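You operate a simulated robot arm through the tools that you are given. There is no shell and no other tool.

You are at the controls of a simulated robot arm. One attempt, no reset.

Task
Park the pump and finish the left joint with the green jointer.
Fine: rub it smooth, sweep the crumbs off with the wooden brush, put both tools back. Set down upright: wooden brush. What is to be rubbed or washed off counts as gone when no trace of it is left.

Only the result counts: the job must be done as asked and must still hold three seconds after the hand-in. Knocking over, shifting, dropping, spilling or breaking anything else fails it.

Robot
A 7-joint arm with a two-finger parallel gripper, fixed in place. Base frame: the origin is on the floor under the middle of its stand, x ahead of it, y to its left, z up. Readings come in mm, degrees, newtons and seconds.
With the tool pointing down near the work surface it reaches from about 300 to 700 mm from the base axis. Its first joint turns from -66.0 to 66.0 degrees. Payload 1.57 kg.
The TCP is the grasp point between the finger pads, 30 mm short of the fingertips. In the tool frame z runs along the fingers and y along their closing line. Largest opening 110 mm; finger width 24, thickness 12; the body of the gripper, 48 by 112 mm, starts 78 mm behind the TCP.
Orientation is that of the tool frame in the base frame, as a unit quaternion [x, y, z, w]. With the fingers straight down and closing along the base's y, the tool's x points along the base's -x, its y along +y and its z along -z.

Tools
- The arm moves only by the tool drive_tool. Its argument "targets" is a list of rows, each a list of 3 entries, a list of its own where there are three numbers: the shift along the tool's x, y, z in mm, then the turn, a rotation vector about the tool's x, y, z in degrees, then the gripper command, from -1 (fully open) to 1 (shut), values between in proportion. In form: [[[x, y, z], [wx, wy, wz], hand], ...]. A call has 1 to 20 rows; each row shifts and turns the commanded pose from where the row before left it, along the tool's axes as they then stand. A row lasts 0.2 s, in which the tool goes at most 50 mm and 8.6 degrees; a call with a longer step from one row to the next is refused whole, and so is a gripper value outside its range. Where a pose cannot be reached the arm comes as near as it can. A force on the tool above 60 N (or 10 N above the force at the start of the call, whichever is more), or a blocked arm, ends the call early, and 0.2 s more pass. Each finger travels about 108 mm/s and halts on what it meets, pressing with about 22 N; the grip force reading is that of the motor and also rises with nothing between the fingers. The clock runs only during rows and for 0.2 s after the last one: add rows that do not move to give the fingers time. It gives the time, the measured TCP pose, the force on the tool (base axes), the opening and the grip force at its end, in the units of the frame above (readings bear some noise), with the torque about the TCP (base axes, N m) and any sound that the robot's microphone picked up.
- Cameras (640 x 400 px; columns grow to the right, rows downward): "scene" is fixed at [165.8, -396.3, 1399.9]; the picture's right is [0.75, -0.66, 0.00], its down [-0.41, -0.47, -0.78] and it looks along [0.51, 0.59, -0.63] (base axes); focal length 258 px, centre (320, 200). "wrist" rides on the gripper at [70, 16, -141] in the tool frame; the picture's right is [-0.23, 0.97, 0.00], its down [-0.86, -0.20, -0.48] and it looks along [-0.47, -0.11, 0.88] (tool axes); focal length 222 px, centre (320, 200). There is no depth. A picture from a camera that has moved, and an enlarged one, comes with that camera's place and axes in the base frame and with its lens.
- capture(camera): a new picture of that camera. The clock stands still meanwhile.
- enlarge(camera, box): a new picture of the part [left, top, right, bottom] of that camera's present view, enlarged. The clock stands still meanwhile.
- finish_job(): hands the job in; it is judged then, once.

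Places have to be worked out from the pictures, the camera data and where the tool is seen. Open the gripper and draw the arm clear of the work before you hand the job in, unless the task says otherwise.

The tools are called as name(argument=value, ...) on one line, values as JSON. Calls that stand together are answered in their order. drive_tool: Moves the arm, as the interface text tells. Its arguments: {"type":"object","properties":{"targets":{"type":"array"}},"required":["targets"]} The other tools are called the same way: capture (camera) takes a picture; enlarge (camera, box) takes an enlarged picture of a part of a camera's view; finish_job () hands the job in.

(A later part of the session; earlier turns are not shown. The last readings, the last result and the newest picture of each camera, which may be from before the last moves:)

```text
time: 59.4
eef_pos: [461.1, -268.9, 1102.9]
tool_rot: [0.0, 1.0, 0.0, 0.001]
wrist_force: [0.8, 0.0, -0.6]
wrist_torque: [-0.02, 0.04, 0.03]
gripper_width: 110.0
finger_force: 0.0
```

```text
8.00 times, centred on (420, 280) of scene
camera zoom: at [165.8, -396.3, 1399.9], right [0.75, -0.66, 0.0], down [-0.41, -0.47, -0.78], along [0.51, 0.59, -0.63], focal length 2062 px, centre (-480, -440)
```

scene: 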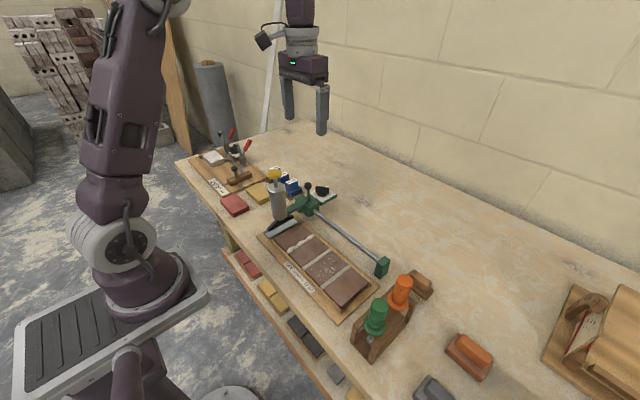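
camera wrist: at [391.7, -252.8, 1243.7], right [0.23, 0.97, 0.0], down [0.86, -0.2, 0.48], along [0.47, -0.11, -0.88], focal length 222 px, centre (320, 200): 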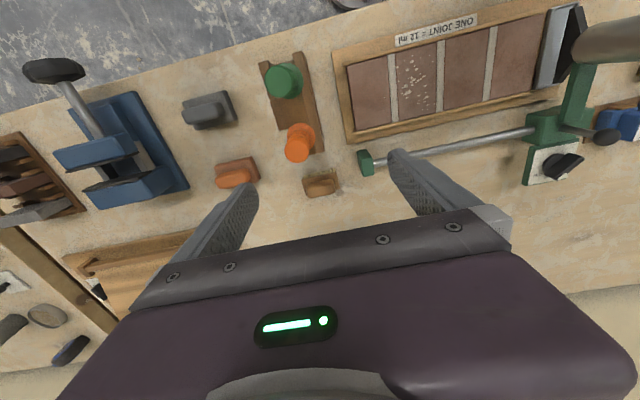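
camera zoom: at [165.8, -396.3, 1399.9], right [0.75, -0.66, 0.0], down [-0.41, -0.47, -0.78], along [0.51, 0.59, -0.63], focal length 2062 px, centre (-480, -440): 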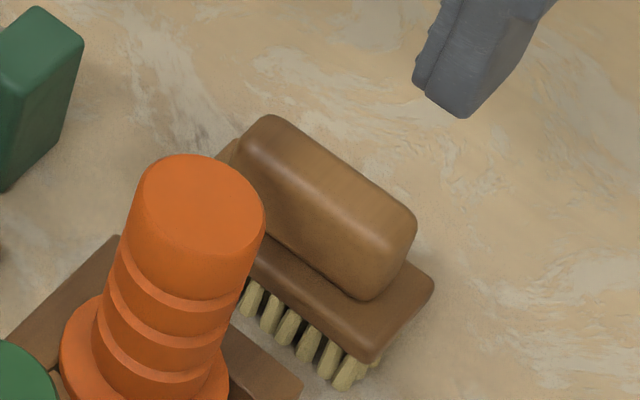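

The brush stands bristles-down, long axis along y, handle centre about (553.5,-289.4), handle top z≈904, plate top z≈876. I move above it with fingers open along y and descend partway.

drive_tool(targets=[[[-31, -6.8, 0], [0, 0, 0], -1], [[-31, -6.8, 0], [0, 0, 0], -1], [[-31, -6.8, 0], [0, 0, 0], -1], [[0, 0, 40], [0, 0, 0], -1], [[0, 0, 40], [0, 0, 0], -1], [[0, 0, 40], [0, 0, 0], -1], [[0, 0, 25], [0, 0, 0], -1], [[0, 0, 0], [0, 0, 0], -1]])

capture(camera="wrist")

enlarge(camera="wrist", box=[220, 100, 420, 240])

enlarge(camera="scene", box=[360, 210, 470, 320])

```text
time: 61.2
eef_pos: [553.2, -289.7, 956.3]
tool_rot: [0.0, 1.0, 0.0, 0.0]
wrist_force: [0.2, -0.3, -0.1]
wrist_torque: [-0.01, 0.04, -0.02]
gripper_width: 110.0
finger_force: 0.1
```

```text
taken
camera wrist: at [484.0, -273.3, 1097.3], right [0.23, 0.97, 0.0], down [0.86, -0.2, 0.48], along [0.47, -0.11, -0.88], focal length 222 px, centre (320, 200)
```

wrist: 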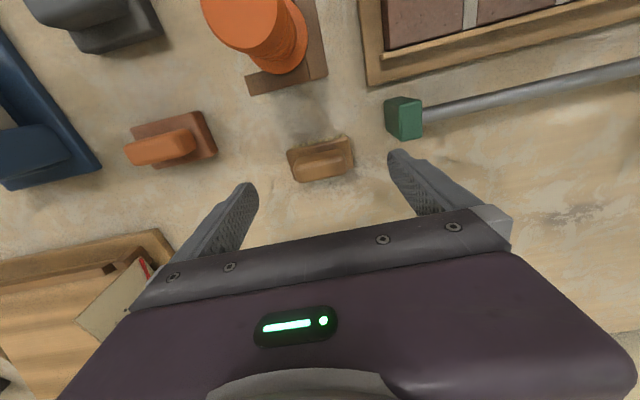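

```text
2.86 times, centred on (320, 170) of wrist
camera zoom: at [484.0, -273.3, 1097.3], right [0.23, 0.97, 0.0], down [0.86, -0.2, 0.48], along [0.47, -0.11, -0.88], focal length 635 px, centre (320, 286)
```

zoom: 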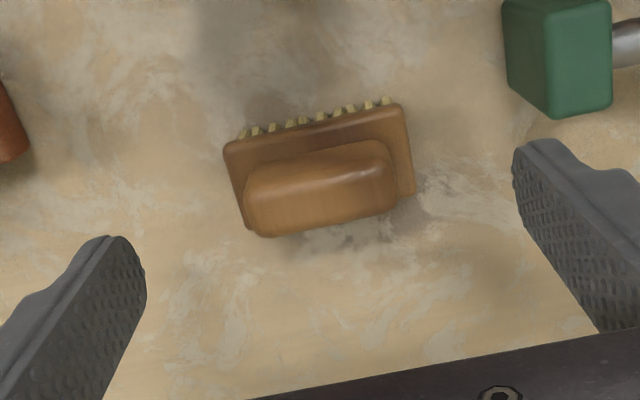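

```text
3.64 times, centred on (415, 265) of scene
camera zoom: at [165.8, -396.3, 1399.9], right [0.75, -0.66, 0.0], down [-0.41, -0.47, -0.78], along [0.51, 0.59, -0.63], focal length 938 px, centre (-26, -36)
```

zoom: 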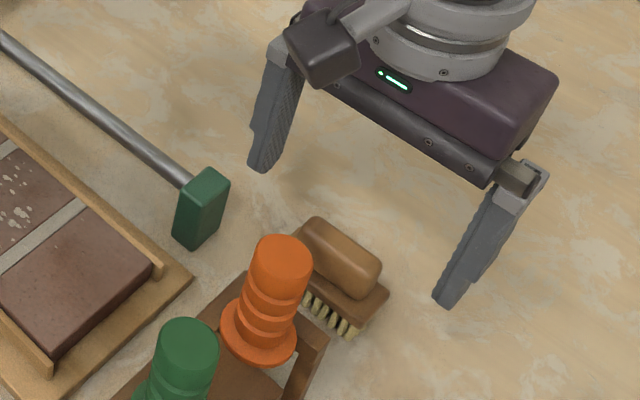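

The gripper is centred over the brush handle. I lower to TCP z≈911 (tips just above the plate) and check.

drive_tool(targets=[[[0, 0, 20], [0, 0, 0], -1], [[0, 0, 15], [0, 0, 0], -1], [[0, 0, 10], [0, 0, 0], -1], [[0, 0, 0], [0, 0, 0], -1]])

enlarge(camera="scene", box=[370, 220, 460, 310])

enlarge(camera="wrist", box=[220, 120, 420, 240])

```text
time: 62.2
eef_pos: [554.5, -287.9, 910.3]
tool_rot: [0.001, 1.0, 0.0, 0.0]
wrist_force: [0.4, 0.1, 0.1]
wrist_torque: [0.0, -0.01, 0.0]
gripper_width: 110.1
finger_force: 0.1
```

```text
4.44 times, centred on (415, 265) of scene
camera zoom: at [165.8, -396.3, 1399.9], right [0.75, -0.66, 0.0], down [-0.41, -0.47, -0.78], along [0.51, 0.59, -0.63], focal length 1146 px, centre (-102, -89)
```

zoom: 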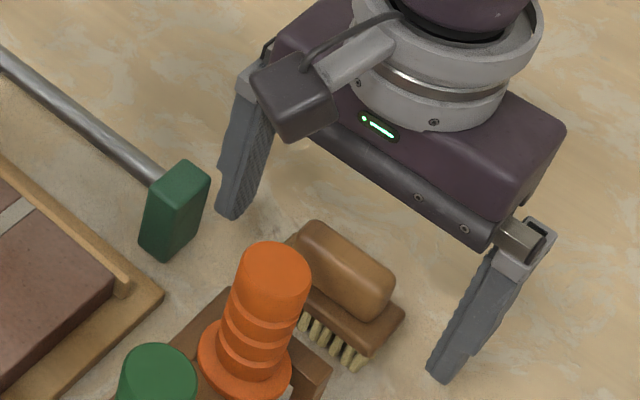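

```text
3.20 times, centred on (320, 180) of wrist
camera zoom: at [484.9, -272.3, 1051.7], right [0.23, 0.97, 0.0], down [0.86, -0.2, 0.48], along [0.47, -0.11, -0.88], focal length 711 px, centre (320, 264)
```

zoom: 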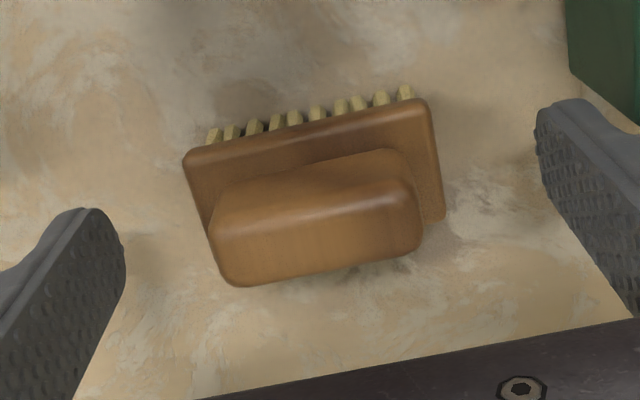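

Fingers are on both sides of the handle. I shift 1.5 mm in +x and close gently on the handle ends.

drive_tool(targets=[[[-1.5, 0, 0], [0, 0, 0], -0.5], [[0, 0, 0], [0, 0, 0], -0.1], [[0, 0, 0], [0, 0, 0], 0.1], [[0, 0, 0], [0, 0, 0], 0.3], [[0, 0, 0], [0, 0, 0], 0.6], [[0, 0, 0], [0, 0, 0], 1], [[0, 0, 0], [0, 0, 0], 1]])

enlarge(camera="scene", box=[370, 220, 460, 310])

enlarge(camera="wrist", box=[220, 120, 420, 240])

```text
time: 63.8
eef_pos: [554.2, -288.9, 910.2]
tool_rot: [0.0, 1.0, 0.0, 0.0]
wrist_force: [0.5, -0.5, 1.1]
wrist_torque: [-0.05, -0.04, -0.01]
gripper_width: 49.2
finger_force: 21.8
```

```text
4.44 times, centred on (415, 265) of scene
camera zoom: at [165.8, -396.3, 1399.9], right [0.75, -0.66, 0.0], down [-0.41, -0.47, -0.78], along [0.51, 0.59, -0.63], focal length 1146 px, centre (-102, -89)
```

zoom: 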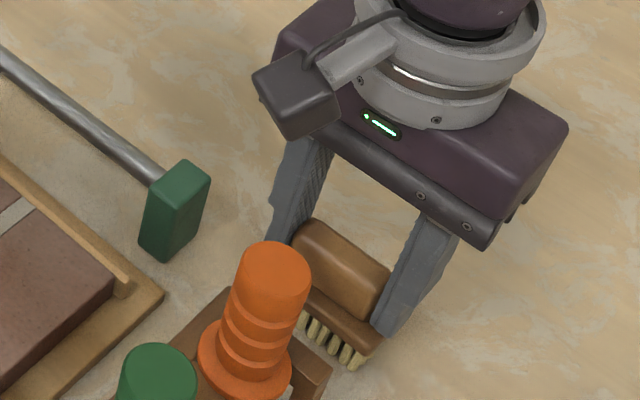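

```text
3.20 times, centred on (320, 180) of wrist
camera zoom: at [486.2, -272.5, 1052.0], right [0.23, 0.97, 0.0], down [0.86, -0.2, 0.48], along [0.47, -0.11, -0.88], focal length 711 px, centre (320, 264)
```

zoom: 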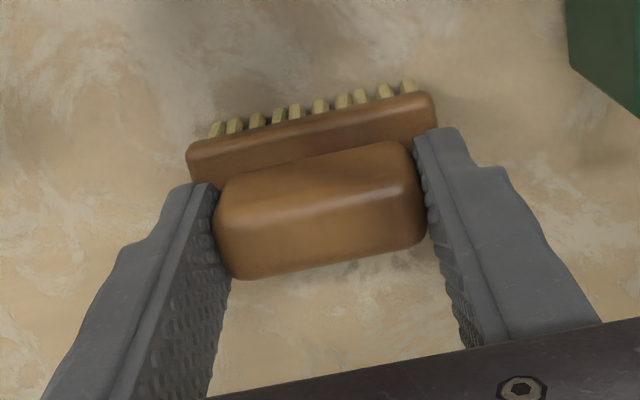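

The handle is held at 49 mm. I lift the brush slowly straight up and check it hangs level.

drive_tool(targets=[[[0, 0, -5], [0, 0, 0], 1], [[0, 0, -10], [0, 0, 0], 1], [[0, 0, -20], [0, 0, 0], 1], [[0, 0, -35], [0, 0, 0], 1], [[0, 0, -40], [0, 0, 0], 1], [[0, 0, 0], [0, 0, 0], 1]])

enlarge(camera="scene", box=[360, 180, 470, 310])

enlarge(camera="wrist", box=[220, 120, 420, 240])

enlarge(camera="scene", box=[300, 235, 390, 320])

```text
time: 65.2
eef_pos: [560.4, -289.9, 1019.3]
tool_rot: [-0.001, 1.0, 0.0, 0.0]
wrist_force: [-0.6, -0.4, -1.8]
wrist_torque: [-0.05, 0.01, 0.01]
gripper_width: 49.4
finger_force: 22.4
```

```text
3.08 times, centred on (415, 245) of scene
camera zoom: at [165.8, -396.3, 1399.8], right [0.75, -0.66, 0.0], down [-0.41, -0.47, -0.78], along [0.51, 0.59, -0.63], focal length 793 px, centre (28, 62)
```

zoom: 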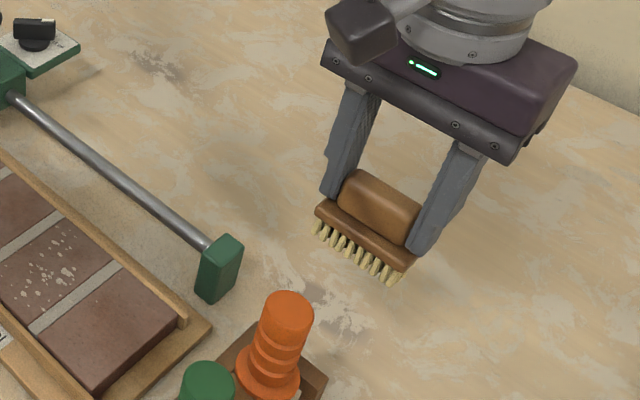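

```text
3.20 times, centred on (320, 180) of wrist
camera zoom: at [490.7, -273.2, 1162.3], right [0.23, 0.97, 0.0], down [0.86, -0.2, 0.48], along [0.47, -0.11, -0.88], focal length 711 px, centre (320, 264)
```

zoom: 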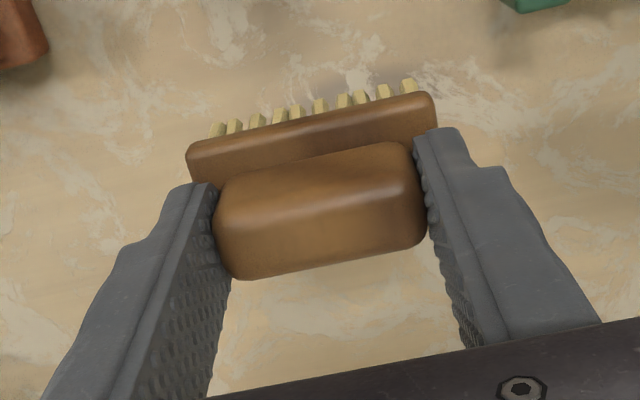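

```text
4.71 times, centred on (345, 278) of scene
camera zoom: at [165.8, -396.3, 1399.8], right [0.75, -0.66, 0.0], down [-0.41, -0.47, -0.78], along [0.51, 0.59, -0.63], focal length 1213 px, centre (202, -165)
```

zoom: 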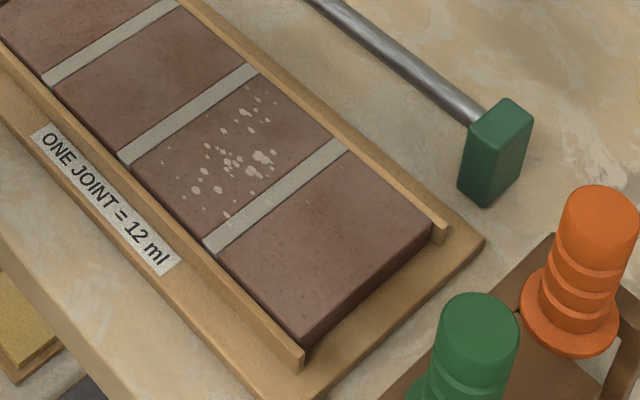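

The brush hangs level. I look closely at where crumbs lie, including the neighbouring bricks and joints.

enlarge(camera="scene", box=[322, 248, 372, 288])

enlarge(camera="scene", box=[340, 265, 400, 315])

enlarge(camera="scene", box=[280, 215, 340, 265])

drive_tool(targets=[[[0, 0, 0], [0, 0, 0], 1]])

```text
10.00 times, centred on (347, 268) of scene
camera zoom: at [165.8, -396.3, 1399.8], right [0.75, -0.66, 0.0], down [-0.41, -0.47, -0.78], along [0.51, 0.59, -0.63], focal length 2578 px, centre (50, -480)
```

zoom: 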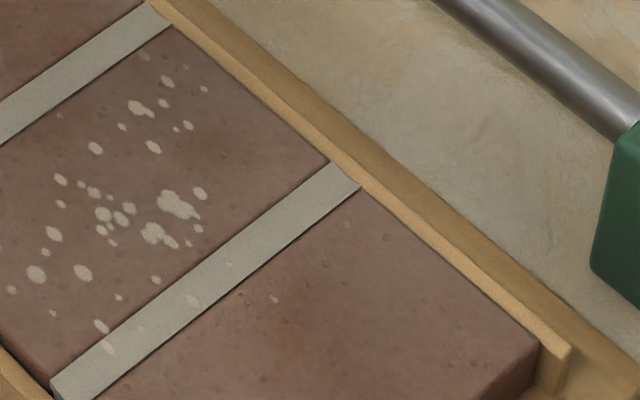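

```text
8.00 times, centred on (370, 290) of scene
camera zoom: at [165.8, -396.3, 1399.8], right [0.75, -0.66, 0.0], down [-0.41, -0.47, -0.78], along [0.51, 0.59, -0.63], focal length 2062 px, centre (-80, -520)
```

zoom: 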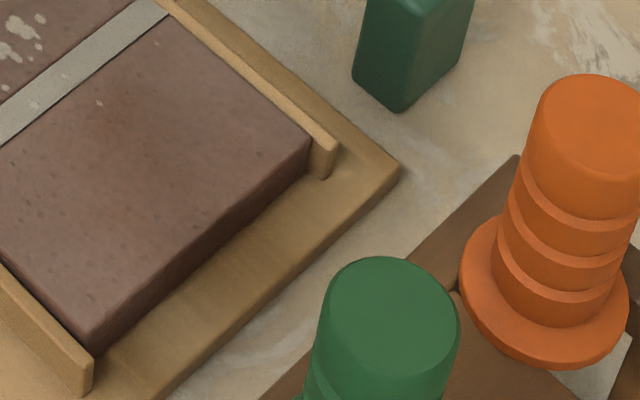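

```text
8.00 times, centred on (310, 240) of scene
camera zoom: at [165.8, -396.3, 1399.8], right [0.75, -0.66, 0.0], down [-0.41, -0.47, -0.78], along [0.51, 0.59, -0.63], focal length 2062 px, centre (400, -120)
```

zoom: 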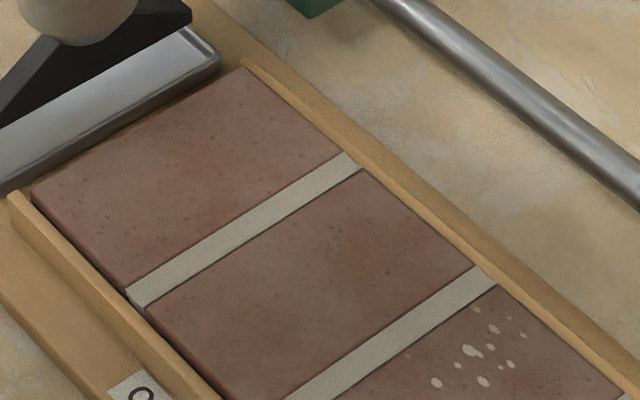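

```text
time: 65.6
eef_pos: [559.6, -290.5, 1020.0]
tool_rot: [-0.001, 1.0, 0.0, 0.0]
wrist_force: [0.0, 0.8, -0.1]
wrist_torque: [-0.02, -0.01, 0.01]
gripper_width: 49.1
finger_force: 22.1
```

Crumbs span x≈392–472 and y≈-88 to -165 (brick, right joint and a few beyond). I carry the brush above a clean starting spot at about (398,-62).

drive_tool(targets=[[[23, 32.6, 0], [0, 0, 0], 1], [[23, 32.6, 0], [0, 0, 0], 1], [[23, 32.6, 0], [0, 0, 0], 1], [[23, 32.6, 0], [0, 0, 0], 1], [[23, 32.6, 0], [0, 0, 0], 1], [[23, 32.6, 5], [0, 0, 0], 1], [[23, 32.6, 10], [0, 0, 0], 1], [[0, 0, 20], [0, 0, 0], 1], [[0, 0, 0], [0, 0, 0], 1]])

enlarge(camera="scene", box=[270, 190, 370, 300])

capture(camera="wrist")

```text
time: 67.6
eef_pos: [395.0, -58.1, 985.9]
tool_rot: [0.002, 1.0, 0.0, 0.0]
wrist_force: [0.8, 0.0, -0.2]
wrist_torque: [0.01, 0.02, 0.01]
gripper_width: 49.1
finger_force: 22.8
```

```text
3.64 times, centred on (320, 245) of scene
camera zoom: at [165.8, -396.3, 1399.8], right [0.75, -0.66, 0.0], down [-0.41, -0.47, -0.78], along [0.51, 0.59, -0.63], focal length 938 px, centre (320, 36)
```

zoom: 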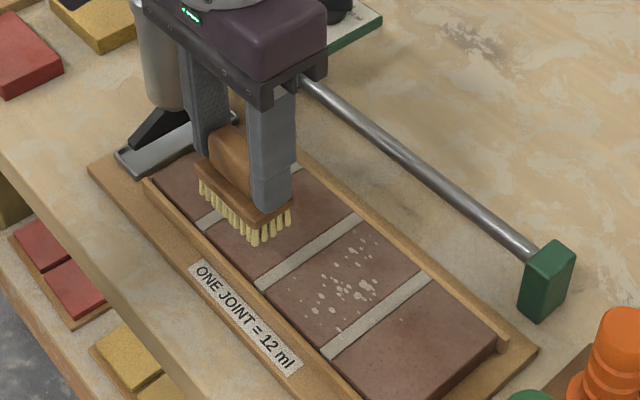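

```text
taken
camera wrist: at [326.6, -41.7, 1127.3], right [0.23, 0.97, 0.0], down [0.85, -0.2, 0.48], along [0.47, -0.11, -0.88], focal length 222 px, centre (320, 200)
```

wrist: 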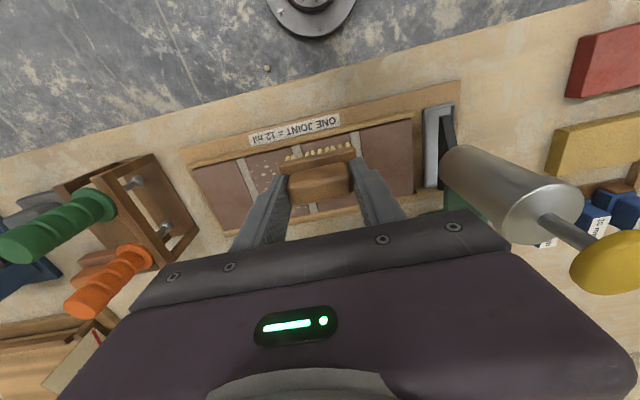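

The brush is over clean brick. I lower to just above contact, then in small steps.

drive_tool(targets=[[[-2, -3, 15], [0, 0, 0], 1], [[0, 0, 15], [0, 0, 0], 1], [[0, 0, 6], [0, 0, 0], 1], [[0, 0, 0], [0, 0, 0], 1]])

drive_tool(targets=[[[0, 0, 2], [0, 0, 0], 1], [[0, 0, 2], [0, 0, 0], 1], [[0, 0, 0], [0, 0, 0], 1]])

enlarge(camera="scene", box=[280, 205, 350, 265])

```text
time: 68.6
eef_pos: [396.2, -64.7, 948.6]
tool_rot: [0.0, 1.0, 0.001, 0.0]
wrist_force: [-0.3, 0.4, -0.6]
wrist_torque: [-0.03, 0.0, 0.0]
gripper_width: 49.1
finger_force: 21.7
```

```text
time: 69.4
eef_pos: [396.7, -64.5, 945.3]
tool_rot: [0.001, 1.0, -0.001, 0.0]
wrist_force: [0.0, 0.3, -0.8]
wrist_torque: [0.01, -0.03, 0.0]
gripper_width: 49.4
finger_force: 22.5
```

```text
6.67 times, centred on (315, 235) of scene
camera zoom: at [165.8, -396.3, 1399.8], right [0.75, -0.66, 0.0], down [-0.41, -0.47, -0.78], along [0.51, 0.59, -0.63], focal length 1719 px, centre (353, -33)
```

zoom: 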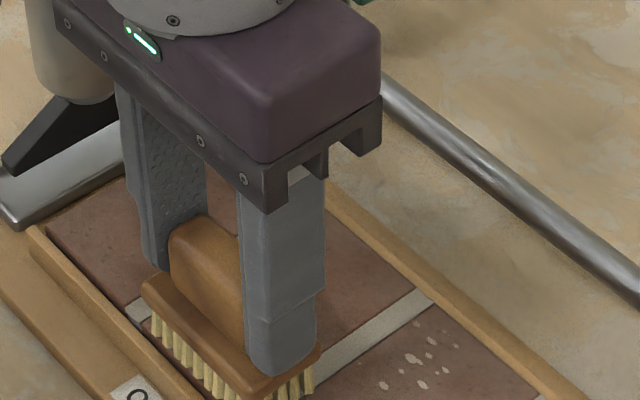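

No contact yet. I continue down in 1.5 mm steps.

drive_tool(targets=[[[0, 0, 1.5], [0, 0, 0], 1], [[0, 0, 1.5], [0, 0, 0], 1], [[0, 0, 0], [0, 0, 0], 1]])

drive_tool(targets=[[[0, 0, 1.5], [0, 0, 0], 1], [[0, 0, 0], [0, 0, 0], 1]])

drive_tool(targets=[[[0, 0, 1], [0, 0, 0], 1], [[0, 0, 0], [0, 0, 0], 1]])

```text
time: 70.2
eef_pos: [396.8, -65.7, 943.4]
tool_rot: [0.0, 1.0, -0.001, 0.0]
wrist_force: [-0.2, 0.1, -0.2]
wrist_torque: [0.03, -0.02, 0.01]
gripper_width: 49.0
finger_force: 22.4
```

```text
time: 70.8
eef_pos: [396.6, -65.0, 940.4]
tool_rot: [0.0, 1.0, 0.0, 0.0]
wrist_force: [0.0, 0.1, -1.3]
wrist_torque: [-0.01, -0.01, 0.02]
gripper_width: 49.2
finger_force: 22.1
```

```text
time: 71.4
eef_pos: [397.1, -63.7, 940.0]
tool_rot: [0.0, 1.0, -0.001, 0.0]
wrist_force: [0.3, -0.6, -0.1]
wrist_torque: [0.03, -0.02, 0.0]
gripper_width: 49.3
finger_force: 21.7
```

Still no contact at z≈940. I keep lowering by 1 mm steps.

drive_tool(targets=[[[0, 0, 1], [0, 0, 0], 1], [[0, 0, 0], [0, 0, 0], 1]])

drive_tool(targets=[[[0, 0, 1], [0, 0, 0], 1], [[0, 0, 0], [0, 0, 0], 1]])

drive_tool(targets=[[[0, 0, 1], [0, 0, 0], 1], [[0, 0, 0], [0, 0, 0], 1]])

enlarge(camera="scene", box=[290, 225, 330, 260])

```text
time: 72.0
eef_pos: [398.2, -63.9, 939.4]
tool_rot: [0.0, 1.0, 0.0, 0.0]
wrist_force: [0.0, -0.3, -1.5]
wrist_torque: [0.01, 0.01, 0.0]
gripper_width: 49.1
finger_force: 21.6
```

```text
time: 72.6
eef_pos: [397.5, -64.4, 938.9]
tool_rot: [0.0, 1.0, -0.001, 0.0]
wrist_force: [-2.5, 4.0, 19.2]
wrist_torque: [0.07, 0.12, 0.0]
gripper_width: 49.3
finger_force: 21.9
```

```text
time: 73.2
eef_pos: [396.6, -64.9, 938.4]
tool_rot: [0.0, 1.0, 0.0, 0.002]
wrist_force: [1.9, 1.3, 18.0]
wrist_torque: [0.01, -0.14, 0.03]
gripper_width: 49.3
finger_force: 22.1
```

```text
11.43 times, centred on (310, 242) of scene
camera zoom: at [165.6, -396.2, 1399.9], right [0.75, -0.66, 0.0], down [-0.41, -0.47, -0.78], along [0.51, 0.58, -0.63], focal length 2946 px, centre (434, -286)
```

zoom: 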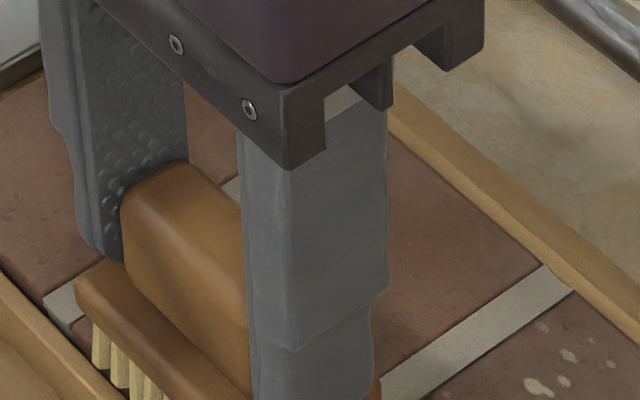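

Contact at z≈938.7 (about 18 N). I ease 0.5 mm and sweep along −y across the crumbs at this x.

drive_tool(targets=[[[0, 0, -0.5], [0, 0, 0], 1], [[0, -8, 0], [0, 0, 0], 1], [[0, -8, 0], [0, 0, 0], 1], [[0, -8, 0], [0, 0, 0], 1], [[0, -8, 0], [0, 0, 0], 1], [[0, -8, 0], [0, 0, 0], 1], [[0, -8, 0], [0, 0, 0], 1]])

enlarge(camera="scene", box=[290, 225, 380, 305])

```text
time: 74.8
eef_pos: [395.3, -110.5, 938.2]
tool_rot: [0.0, 1.0, 0.0, -0.001]
wrist_force: [-0.2, -0.2, -1.0]
wrist_torque: [-0.03, -0.02, -0.01]
gripper_width: 49.2
finger_force: 22.1
```

```text
5.00 times, centred on (335, 265) of scene
camera zoom: at [165.8, -396.3, 1399.8], right [0.75, -0.66, 0.0], down [-0.41, -0.47, -0.78], along [0.51, 0.59, -0.63], focal length 1289 px, centre (245, -125)
```

zoom: 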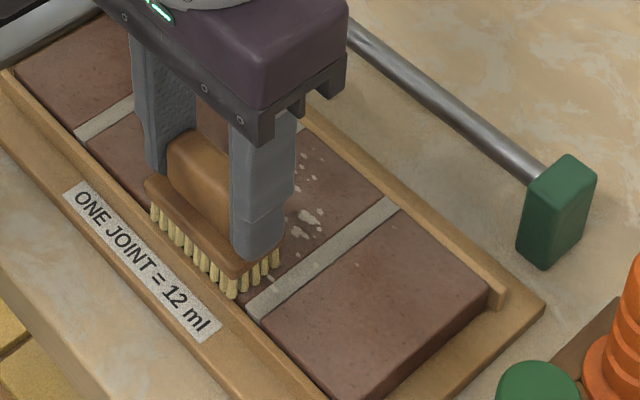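

The load dropped off during the sweep, so I press 0.5 mm more and continue to the end of the pass.

drive_tool(targets=[[[0, 0, 0.5], [0, 0, 0], 1], [[0, -7, 0], [0, 0, 0], 1], [[0, -7, 0], [0, 0, 0], 1], [[0, -7, 0], [0, 0, 0], 1]])

drive_tool(targets=[[[0, 0, 0.5], [0, 0, 0], 1], [[0, -7, 0], [0, 0, 0], 1], [[0, -7, 0], [0, 0, 0], 1], [[0, -7, 0], [0, 0, 0], 1], [[0, -7, 0], [0, 0, 0], 1]])

enlarge(camera="scene", box=[290, 225, 380, 305])

```text
time: 75.8
eef_pos: [397.4, -126.6, 936.8]
tool_rot: [-0.003, 1.0, 0.003, 0.001]
wrist_force: [-2.2, 13.2, 18.1]
wrist_torque: [0.41, 0.13, -0.27]
gripper_width: 49.3
finger_force: 22.2
stopped in row 4: the force on the tool passed its limit at 72 N (the readings are from after the stop); the commanded pose is now the measured one
```

```text
time: 76.3
eef_pos: [396.9, -126.6, 936.4]
tool_rot: [-0.005, 1.0, 0.006, 0.0]
wrist_force: [-3.7, 12.0, 20.8]
wrist_torque: [0.24, 0.16, -0.27]
gripper_width: 49.3
finger_force: 21.6
stopped in row 2: the force on the tool passed its limit at 70 N (the readings are from after the stop); the commanded pose is now the measured one
```

```text
5.00 times, centred on (335, 265) of scene
camera zoom: at [165.4, -395.9, 1400.0], right [0.75, -0.66, 0.0], down [-0.41, -0.47, -0.78], along [0.51, 0.58, -0.63], focal length 1289 px, centre (245, -125)
```

zoom: 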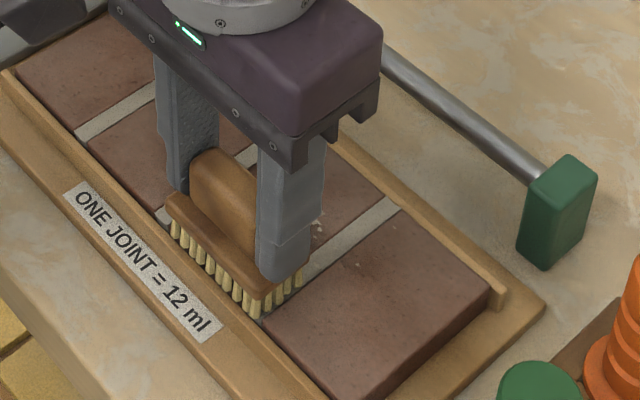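

The rigid bristles caught the brick edge at the right joint (72 N), so sweeping across joints under load is wrong; sweeping along x is better. I lift off and check everything.

drive_tool(targets=[[[0, 0, -2], [0, 0, 0], 1], [[0, 0, -8], [0, 0, 0], 1], [[0, 0, -20], [0, 0, 0], 1], [[0, 0, -20], [0, 0, 0], 1], [[0, 0, 0], [0, 0, 0], 1]])

enlarge(camera="scene", box=[270, 205, 390, 315])

enlarge(camera="wrist", box=[180, 90, 460, 250])

enlarge(camera="scene", box=[322, 248, 372, 288])

```text
time: 77.5
eef_pos: [399.1, -126.7, 985.4]
tool_rot: [-0.004, 1.0, 0.004, -0.001]
wrist_force: [1.0, 0.5, -0.4]
wrist_torque: [-0.01, 0.02, -0.02]
gripper_width: 48.9
finger_force: 21.9
```

```text
3.64 times, centred on (330, 260) of scene
camera zoom: at [165.8, -396.3, 1399.8], right [0.75, -0.66, 0.0], down [-0.41, -0.47, -0.78], along [0.51, 0.59, -0.63], focal length 938 px, centre (284, -18)
```

zoom: 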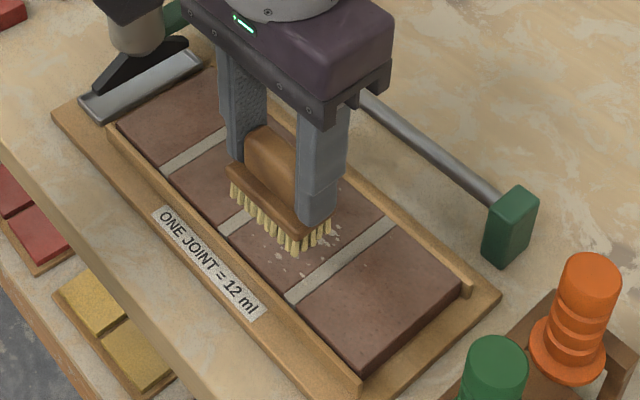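

```text
2.29 times, centred on (320, 170) of wrist
camera zoom: at [329.1, -112.9, 1128.6], right [0.22, 0.98, 0.01], down [0.86, -0.2, 0.48], along [0.47, -0.1, -0.88], focal length 508 px, centre (320, 269)
```

zoom: 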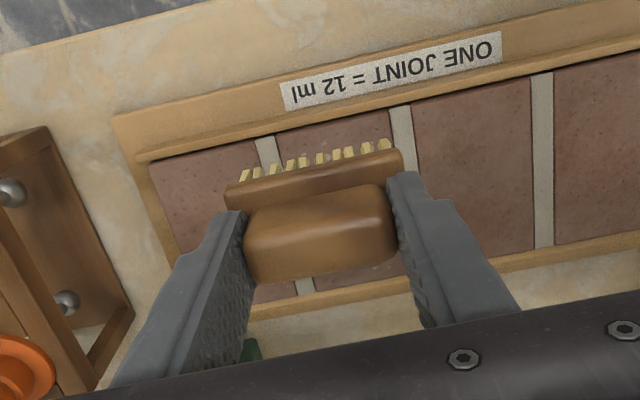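

```text
10.00 times, centred on (347, 268) of scene
camera zoom: at [165.8, -396.3, 1399.8], right [0.75, -0.66, 0.0], down [-0.41, -0.47, -0.78], along [0.51, 0.59, -0.63], focal length 2578 px, centre (50, -480)
```

zoom: 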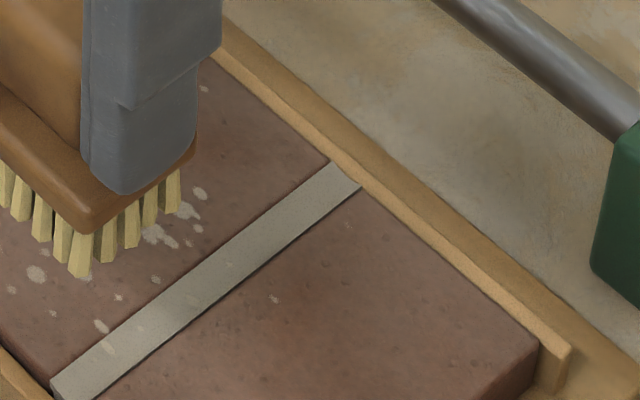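

Bricks and joints are unmoved and the crumbs are fading a little where brushed. I re-level the tool, centre over the crumb brick (y≈-115) and lower toward contact, to sweep along x.

drive_tool(targets=[[[0, 11.5, 0], [0.46, -0.1, 0.46], 1], [[0, 0, 20], [0, 0, 0], 1], [[0, 0, 20], [0, 0, 0], 1], [[0, 0, 0], [0, 0, 0], 1]])

drive_tool(targets=[[[0, 0, 3], [0, 0, 0], 1], [[0, 0, 2], [0, 0, 0], 1], [[0, 0, 0], [0, 0, 0], 1]])

drive_tool(targets=[[[0, 0, 1], [0, 0, 0], 1], [[0, 0, 0], [0, 0, 0], 1]])

```text
time: 78.5
eef_pos: [396.6, -116.2, 947.0]
tool_rot: [0.0, 1.0, 0.002, 0.001]
wrist_force: [-0.1, 0.1, -1.1]
wrist_torque: [-0.01, 0.0, -0.02]
gripper_width: 49.1
finger_force: 21.6
```

```text
time: 79.3
eef_pos: [396.6, -115.5, 942.1]
tool_rot: [-0.002, 1.0, 0.002, 0.0]
wrist_force: [0.9, 0.2, -0.9]
wrist_torque: [-0.01, -0.01, 0.0]
gripper_width: 49.2
finger_force: 21.9
```

```text
time: 80.0
eef_pos: [397.4, -116.5, 940.7]
tool_rot: [-0.001, 1.0, 0.002, 0.001]
wrist_force: [-0.2, -0.3, -1.1]
wrist_torque: [-0.03, 0.01, -0.02]
gripper_width: 49.1
finger_force: 21.8
```

Nearly there; I continue in sub-millimetre steps.

drive_tool(targets=[[[0, 0, 0.8], [0, 0, 0], 1], [[0, 0, 0], [0, 0, 0], 1]])

drive_tool(targets=[[[0, 0, 0.8], [0, 0, 0], 1], [[0, 0, 0], [0, 0, 0], 1]])

drive_tool(targets=[[[0, 0, 0.8], [0, 0, 0], 1], [[0, 0, 0], [0, 0, 0], 1]])

```text
time: 80.5
eef_pos: [396.4, -117.3, 940.0]
tool_rot: [-0.001, 1.0, 0.002, 0.0]
wrist_force: [0.6, 0.2, -1.0]
wrist_torque: [-0.01, -0.01, 0.02]
gripper_width: 49.2
finger_force: 21.9
```

```text
time: 81.2
eef_pos: [396.6, -117.2, 940.1]
tool_rot: [-0.001, 1.0, 0.002, 0.0]
wrist_force: [-0.9, -0.2, -0.9]
wrist_torque: [-0.01, 0.0, 0.02]
gripper_width: 49.2
finger_force: 22.0
```

```text
time: 81.8
eef_pos: [396.9, -117.2, 938.4]
tool_rot: [0.0, 1.0, 0.002, 0.001]
wrist_force: [-0.9, 0.3, -0.4]
wrist_torque: [0.02, -0.03, 0.01]
gripper_width: 48.9
finger_force: 21.6
```

Not touching yet; two more small steps.

drive_tool(targets=[[[0, 0, 0.8], [0, 0, 0], 1], [[0, 0, 0], [0, 0, 0], 1]])

drive_tool(targets=[[[0, 0, 0.8], [0, 0, 0], 1], [[0, 0, 0], [0, 0, 0], 1]])

```text
time: 82.3
eef_pos: [396.9, -115.7, 938.4]
tool_rot: [-0.001, 1.0, 0.002, 0.0]
wrist_force: [-0.7, 1.0, -0.7]
wrist_torque: [-0.01, 0.02, 0.0]
gripper_width: 49.2
finger_force: 22.0
```

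```text
time: 83.0
eef_pos: [396.9, -116.9, 935.9]
tool_rot: [0.0, 1.0, 0.001, 0.001]
wrist_force: [-5.5, 0.4, 18.9]
wrist_torque: [-0.21, 0.24, -0.01]
gripper_width: 49.2
finger_force: 21.9
```

Firm contact (19 N). I ease 0.3 mm and sweep along +x across the brick, then look.

drive_tool(targets=[[[0, 0, -0.3], [0, 0, 0], 1], [[-6, 0, 0], [0, 0, 0], 1], [[-6, 0, 0], [0, 0, 0], 1], [[-6, 0, 0], [0, 0, 0], 1], [[-6, 0, 0], [0, 0, 0], 1], [[-6, 0, 0], [0, 0, 0], 1], [[-6, 0, 0], [0, 0, 0], 1], [[-6, 0, 0], [0, 0, 0], 1], [[-6, 0, 0], [0, 0, 0], 1]])

enlarge(camera="scene", box=[300, 225, 390, 305])

```text
time: 85.0
eef_pos: [444.6, -116.2, 937.6]
tool_rot: [-0.001, 1.0, 0.002, 0.001]
wrist_force: [-1.0, 0.6, 2.2]
wrist_torque: [-0.09, 0.0, -0.04]
gripper_width: 49.2
finger_force: 21.8
```

```text
5.00 times, centred on (345, 265) of scene
camera zoom: at [165.7, -396.3, 1399.9], right [0.75, -0.66, 0.0], down [-0.41, -0.47, -0.78], along [0.51, 0.59, -0.63], focal length 1289 px, centre (195, -125)
```

zoom: 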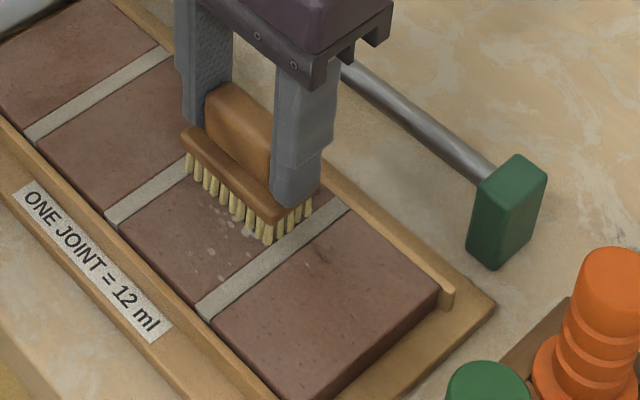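

The swept part has faded clearly, so brushing with light contact works. I go on to the far edge and come back.

drive_tool(targets=[[[-6, 0, 0.2], [0, 0, 0], 1], [[-6, 0, 0], [0, 0, 0], 1], [[-6, 0, 0], [0, 0, 0], 1], [[-2, 0, 0], [0, 0, 0], 1], [[5, 0, 0], [0, 0, 0], 1], [[6, 0, 0], [0, 0, 0], 1], [[6, 0, 0], [0, 0, 0], 1], [[6, 0, 0], [0, 0, 0], 1], [[6, 0, 0], [0, 0, 0], 1], [[6, 0, 0], [0, 0, 0], 1], [[6, 0, 0], [0, 0, 0], 1], [[6, 0, 0], [0, 0, 0], 1], [[6, 0, 0], [0, 0, 0], 1], [[6, 0, 0], [0, 0, 0], 1], [[6, 0, 0], [0, 0, 0], 1], [[5, 0, 0], [0, 0, 0], 1]])

enlarge(camera="scene", box=[322, 248, 372, 288])

enlarge(camera="scene", box=[290, 225, 380, 305])

```text
time: 88.3
eef_pos: [396.5, -115.4, 937.0]
tool_rot: [0.0, 1.0, 0.001, 0.002]
wrist_force: [12.8, 0.8, 27.2]
wrist_torque: [-0.2, -0.62, 0.07]
gripper_width: 49.2
finger_force: 22.1
```

```text
10.00 times, centred on (347, 268) of scene
camera zoom: at [165.7, -396.2, 1399.9], right [0.75, -0.66, 0.0], down [-0.41, -0.47, -0.78], along [0.51, 0.58, -0.63], focal length 2578 px, centre (50, -480)
```

zoom: 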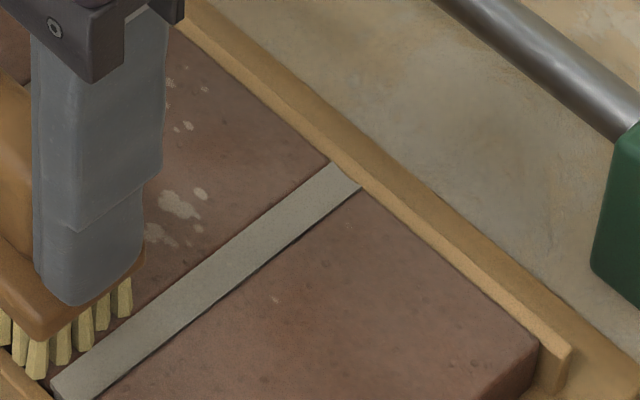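

```text
5.00 times, centred on (335, 265) of scene
camera zoom: at [165.7, -396.2, 1399.9], right [0.75, -0.66, 0.0], down [-0.41, -0.47, -0.78], along [0.51, 0.58, -0.63], focal length 1289 px, centre (245, -125)
```

zoom: 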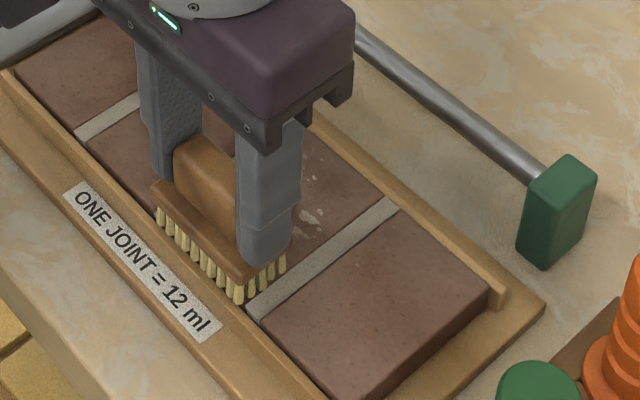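

Much has faded, with remains at the far side. Load rose to 27 N here at the near edge, so I check the brush's attitude before the next pass.

enlarge(camera="wrist", box=[200, 90, 440, 240])

enlarge(camera="scene", box=[315, 240, 355, 275])

```text
2.67 times, centred on (320, 165) of wrist
camera zoom: at [325.9, -98.9, 1078.1], right [0.23, 0.97, 0.0], down [0.85, -0.2, 0.48], along [0.47, -0.11, -0.88], focal length 592 px, centre (320, 293)
```

zoom: 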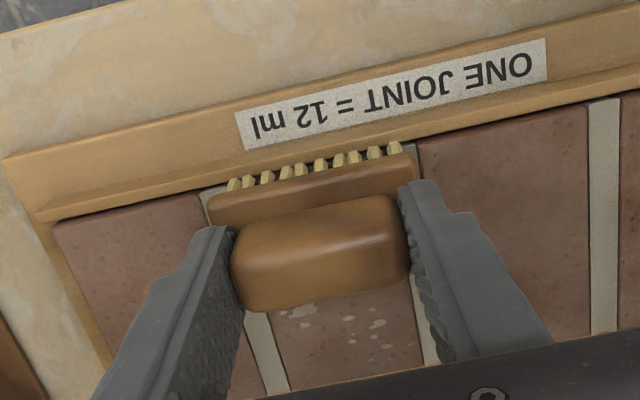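

```text
11.43 times, centred on (335, 258) of scene
camera zoom: at [165.7, -396.2, 1399.9], right [0.75, -0.66, 0.0], down [-0.41, -0.47, -0.78], along [0.51, 0.58, -0.63], focal length 2946 px, centre (149, -457)
```

zoom: 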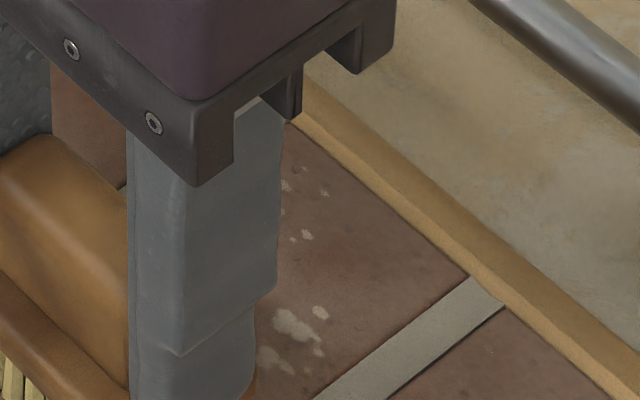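

The brush is level but at the near limit. I sweep outward again, keeping contact by easing down slightly toward the far side, and return the same way.

drive_tool(targets=[[[-2, 0, -0.4], [0, 0, 0], 1], [[-6, 0, 0.05], [0, 0, 0], 1], [[-6, 0, 0.05], [0, 0, 0], 1], [[-6, 0, 0.05], [0, 0, 0], 1], [[-6, 0, 0.1], [0, 0, 0], 1], [[-6, 0, 0.1], [0, 0, 0], 1], [[-6, 0, 0.1], [0, 0, 0], 1], [[-6, 0, 0.1], [0, 0, 0], 1], [[-6, 0, 0.1], [0, 0, 0], 1]])

drive_tool(targets=[[[-6, 0, 0.1], [0, 0, 0], 1], [[-6, 0, 0.1], [0, 0, 0], 1], [[-6, 0, 0.1], [0, 0, 0], 1], [[-2, 0, 0], [0, 0, 0], 1]])

enlarge(camera="scene", box=[322, 248, 372, 288])

```text
time: 89.3
eef_pos: [409.1, -115.2, 935.4]
tool_rot: [0.002, 1.0, 0.002, -0.003]
wrist_force: [-7.7, 1.5, 26.5]
wrist_torque: [-0.16, 0.05, -0.01]
gripper_width: 49.1
finger_force: 21.8
stopped in row 4: the force on the tool passed its limit at 68 N (the readings are from after the stop); the commanded pose is now the measured one
```

```text
time: 90.0
eef_pos: [420.4, -114.7, 937.0]
tool_rot: [0.0, 1.0, 0.002, -0.006]
wrist_force: [-9.0, 1.5, 24.3]
wrist_torque: [-0.17, 0.16, -0.05]
gripper_width: 49.3
finger_force: 22.3
stopped in row 3: the force on the tool passed its limit at 68 N (the readings are from after the stop); the commanded pose is now the measured one
```

```text
10.00 times, centred on (347, 268) of scene
camera zoom: at [165.2, -396.2, 1400.0], right [0.75, -0.66, 0.0], down [-0.41, -0.47, -0.78], along [0.51, 0.58, -0.63], focal length 2578 px, centre (50, -480)
```

zoom: 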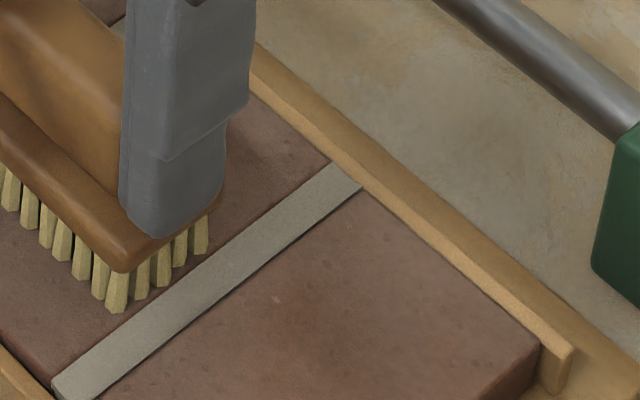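

The brush now bears directly under the fingertips, so pressing is stiff (68 N stop). I lift 4 mm, re-level, and look at what remains.

drive_tool(targets=[[[0, 0, -2], [0, 0, 0], 1], [[0, 0, -2], [0.2, -0.7, 0], 1], [[0, 0, -20], [0, 0, 0], 1], [[20, 0, -20], [0, 0, 0], 1], [[20, 0, 0], [0, 0, 0], 1], [[0, 0, 0], [0, 0, 0], 1]])

enlarge(camera="scene", box=[322, 243, 372, 283])

enlarge(camera="wrist", box=[200, 90, 440, 240])

enlarge(camera="scene", box=[280, 200, 390, 300])

```text
time: 91.4
eef_pos: [384.7, -114.6, 980.6]
tool_rot: [0.002, 1.0, 0.0, 0.001]
wrist_force: [-0.7, 0.1, -1.5]
wrist_torque: [0.02, 0.01, 0.01]
gripper_width: 49.1
finger_force: 22.1
```

```text
10.00 times, centred on (347, 263) of scene
camera zoom: at [165.8, -396.3, 1399.8], right [0.75, -0.66, 0.0], down [-0.41, -0.47, -0.78], along [0.51, 0.59, -0.63], focal length 2578 px, centre (50, -430)
```

zoom: 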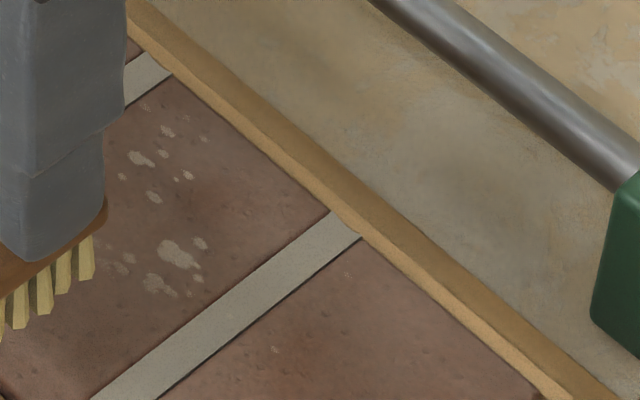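

```text
2.67 times, centred on (320, 165) of wrist
camera zoom: at [315.6, -97.4, 1121.2], right [0.23, 0.97, 0.0], down [0.85, -0.2, 0.48], along [0.47, -0.11, -0.88], focal length 592 px, centre (320, 293)
```

zoom: 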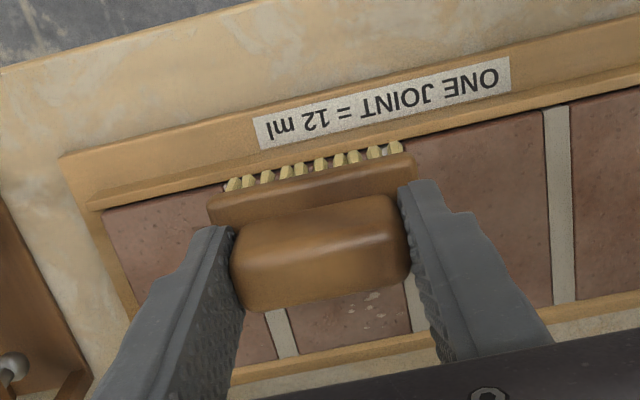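

```text
4.00 times, centred on (335, 250) of scene
camera zoom: at [165.8, -396.3, 1399.8], right [0.75, -0.66, 0.0], down [-0.41, -0.47, -0.78], along [0.51, 0.59, -0.63], focal length 1031 px, centre (260, 0)
```

zoom: 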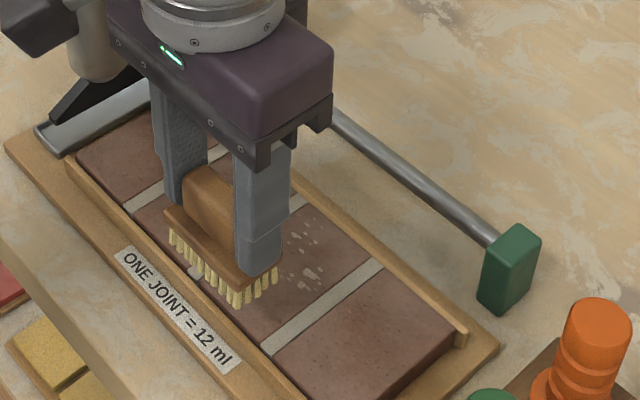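

The near half is nearly clean; the far half (x>425) still has crumbs. I move over it and lower carefully.

drive_tool(targets=[[[-28, -0.5, 0], [0, 0, 0], 1], [[-27, -0.5, 0], [0, 0, 0], 1], [[0, 0, 20], [0, 0, 0], 1], [[0, 0, 18], [0, 0, 0], 1], [[0, 0, 2], [0, 0, 0], 1], [[0, 0, 0], [0, 0, 0], 1]])

drive_tool(targets=[[[0, 0, 1], [0, 0, 0], 1], [[0, 0, 0], [0, 0, 0], 1]])

drive_tool(targets=[[[0, 0, 1], [0, 0, 0], 1], [[0, 0, 0], [0, 0, 0], 1]])

```text
time: 92.8
eef_pos: [436.8, -116.8, 941.6]
tool_rot: [0.001, 1.0, 0.0, 0.001]
wrist_force: [0.1, 0.0, 0.4]
wrist_torque: [0.04, -0.03, 0.03]
gripper_width: 49.1
finger_force: 22.0
```

```text
time: 93.4
eef_pos: [437.6, -115.5, 940.6]
tool_rot: [0.002, 1.0, 0.0, 0.0]
wrist_force: [-0.6, 0.4, -0.9]
wrist_torque: [0.0, 0.01, -0.04]
gripper_width: 49.2
finger_force: 21.9
```

```text
time: 94.0
eef_pos: [436.5, -117.0, 938.5]
tool_rot: [0.0, 1.0, 0.0, 0.001]
wrist_force: [0.1, 0.2, -1.2]
wrist_torque: [0.01, -0.02, 0.02]
gripper_width: 49.3
finger_force: 21.7
```

drive_tool(targets=[[[0, 0, 0.6], [0, 0, 0], 1], [[0, 0, 0], [0, 0, 0], 1]])

drive_tool(targets=[[[0, 0, 0.6], [0, 0, 0], 1], [[0, 0, 0], [0, 0, 0], 1]])

drive_tool(targets=[[[0, 0, 0.6], [0, 0, 0], 1], [[0, 0, 0], [0, 0, 0], 1]])

```text
time: 94.6
eef_pos: [436.3, -115.9, 938.2]
tool_rot: [0.001, 1.0, -0.001, 0.001]
wrist_force: [0.5, 0.5, -0.8]
wrist_torque: [0.02, 0.01, -0.01]
gripper_width: 49.3
finger_force: 22.0
```

```text
time: 95.2
eef_pos: [436.3, -115.3, 936.9]
tool_rot: [0.001, 1.0, 0.0, 0.002]
wrist_force: [-1.7, -1.0, 4.3]
wrist_torque: [-0.04, 0.16, -0.04]
gripper_width: 49.1
finger_force: 22.2
```

```text
time: 95.8
eef_pos: [438.5, -115.9, 937.3]
tool_rot: [0.001, 1.0, 0.0, 0.002]
wrist_force: [-1.0, 0.5, 13.3]
wrist_torque: [0.0, 0.1, 0.0]
gripper_width: 49.2
finger_force: 21.3
```

Now a controlled 13 N contact. I sweep the far half out and back.

drive_tool(targets=[[[-5, 0, 0], [0, 0, 0], 1], [[-6, 0, 0], [0, 0, 0], 1], [[-6, 0, 0], [0, 0, 0], 1], [[-6, 0, 0], [0, 0, 0], 1], [[-4, 0, 0], [0, 0, 0], 1]])

drive_tool(targets=[[[5, 0, 0], [0, 0, 0], 1], [[6, 0, 0], [0, 0, 0], 1], [[6, 0, 0], [0, 0, 0], 1], [[6, 0, 0], [0, 0, 0], 1], [[6, 0, 0], [0, 0, 0], 1], [[6, 0, 0], [0, 0, 0], 1], [[6, 0, 0], [0, 0, 0], 1]])

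enlarge(camera="scene", box=[322, 243, 372, 283])

```text
time: 97.0
eef_pos: [463.7, -114.7, 936.2]
tool_rot: [0.0, 1.0, 0.001, 0.001]
wrist_force: [-9.8, -1.6, 23.2]
wrist_torque: [-0.14, 0.53, 0.0]
gripper_width: 49.1
finger_force: 22.3
```

```text
time: 98.6
eef_pos: [427.1, -114.1, 936.3]
tool_rot: [0.0, 1.0, -0.001, 0.004]
wrist_force: [18.2, 4.0, 42.4]
wrist_torque: [0.24, -0.69, -0.04]
gripper_width: 49.4
finger_force: 21.7
```

```text
10.00 times, centred on (347, 263) of scene
camera zoom: at [165.7, -396.0, 1399.9], right [0.75, -0.66, 0.0], down [-0.41, -0.47, -0.78], along [0.51, 0.58, -0.63], focal length 2578 px, centre (50, -430)
```

zoom: 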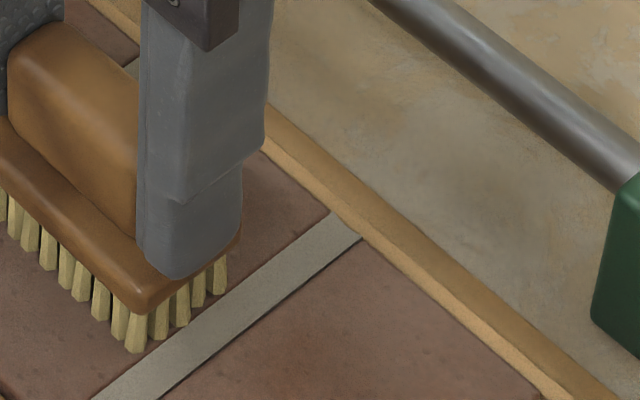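

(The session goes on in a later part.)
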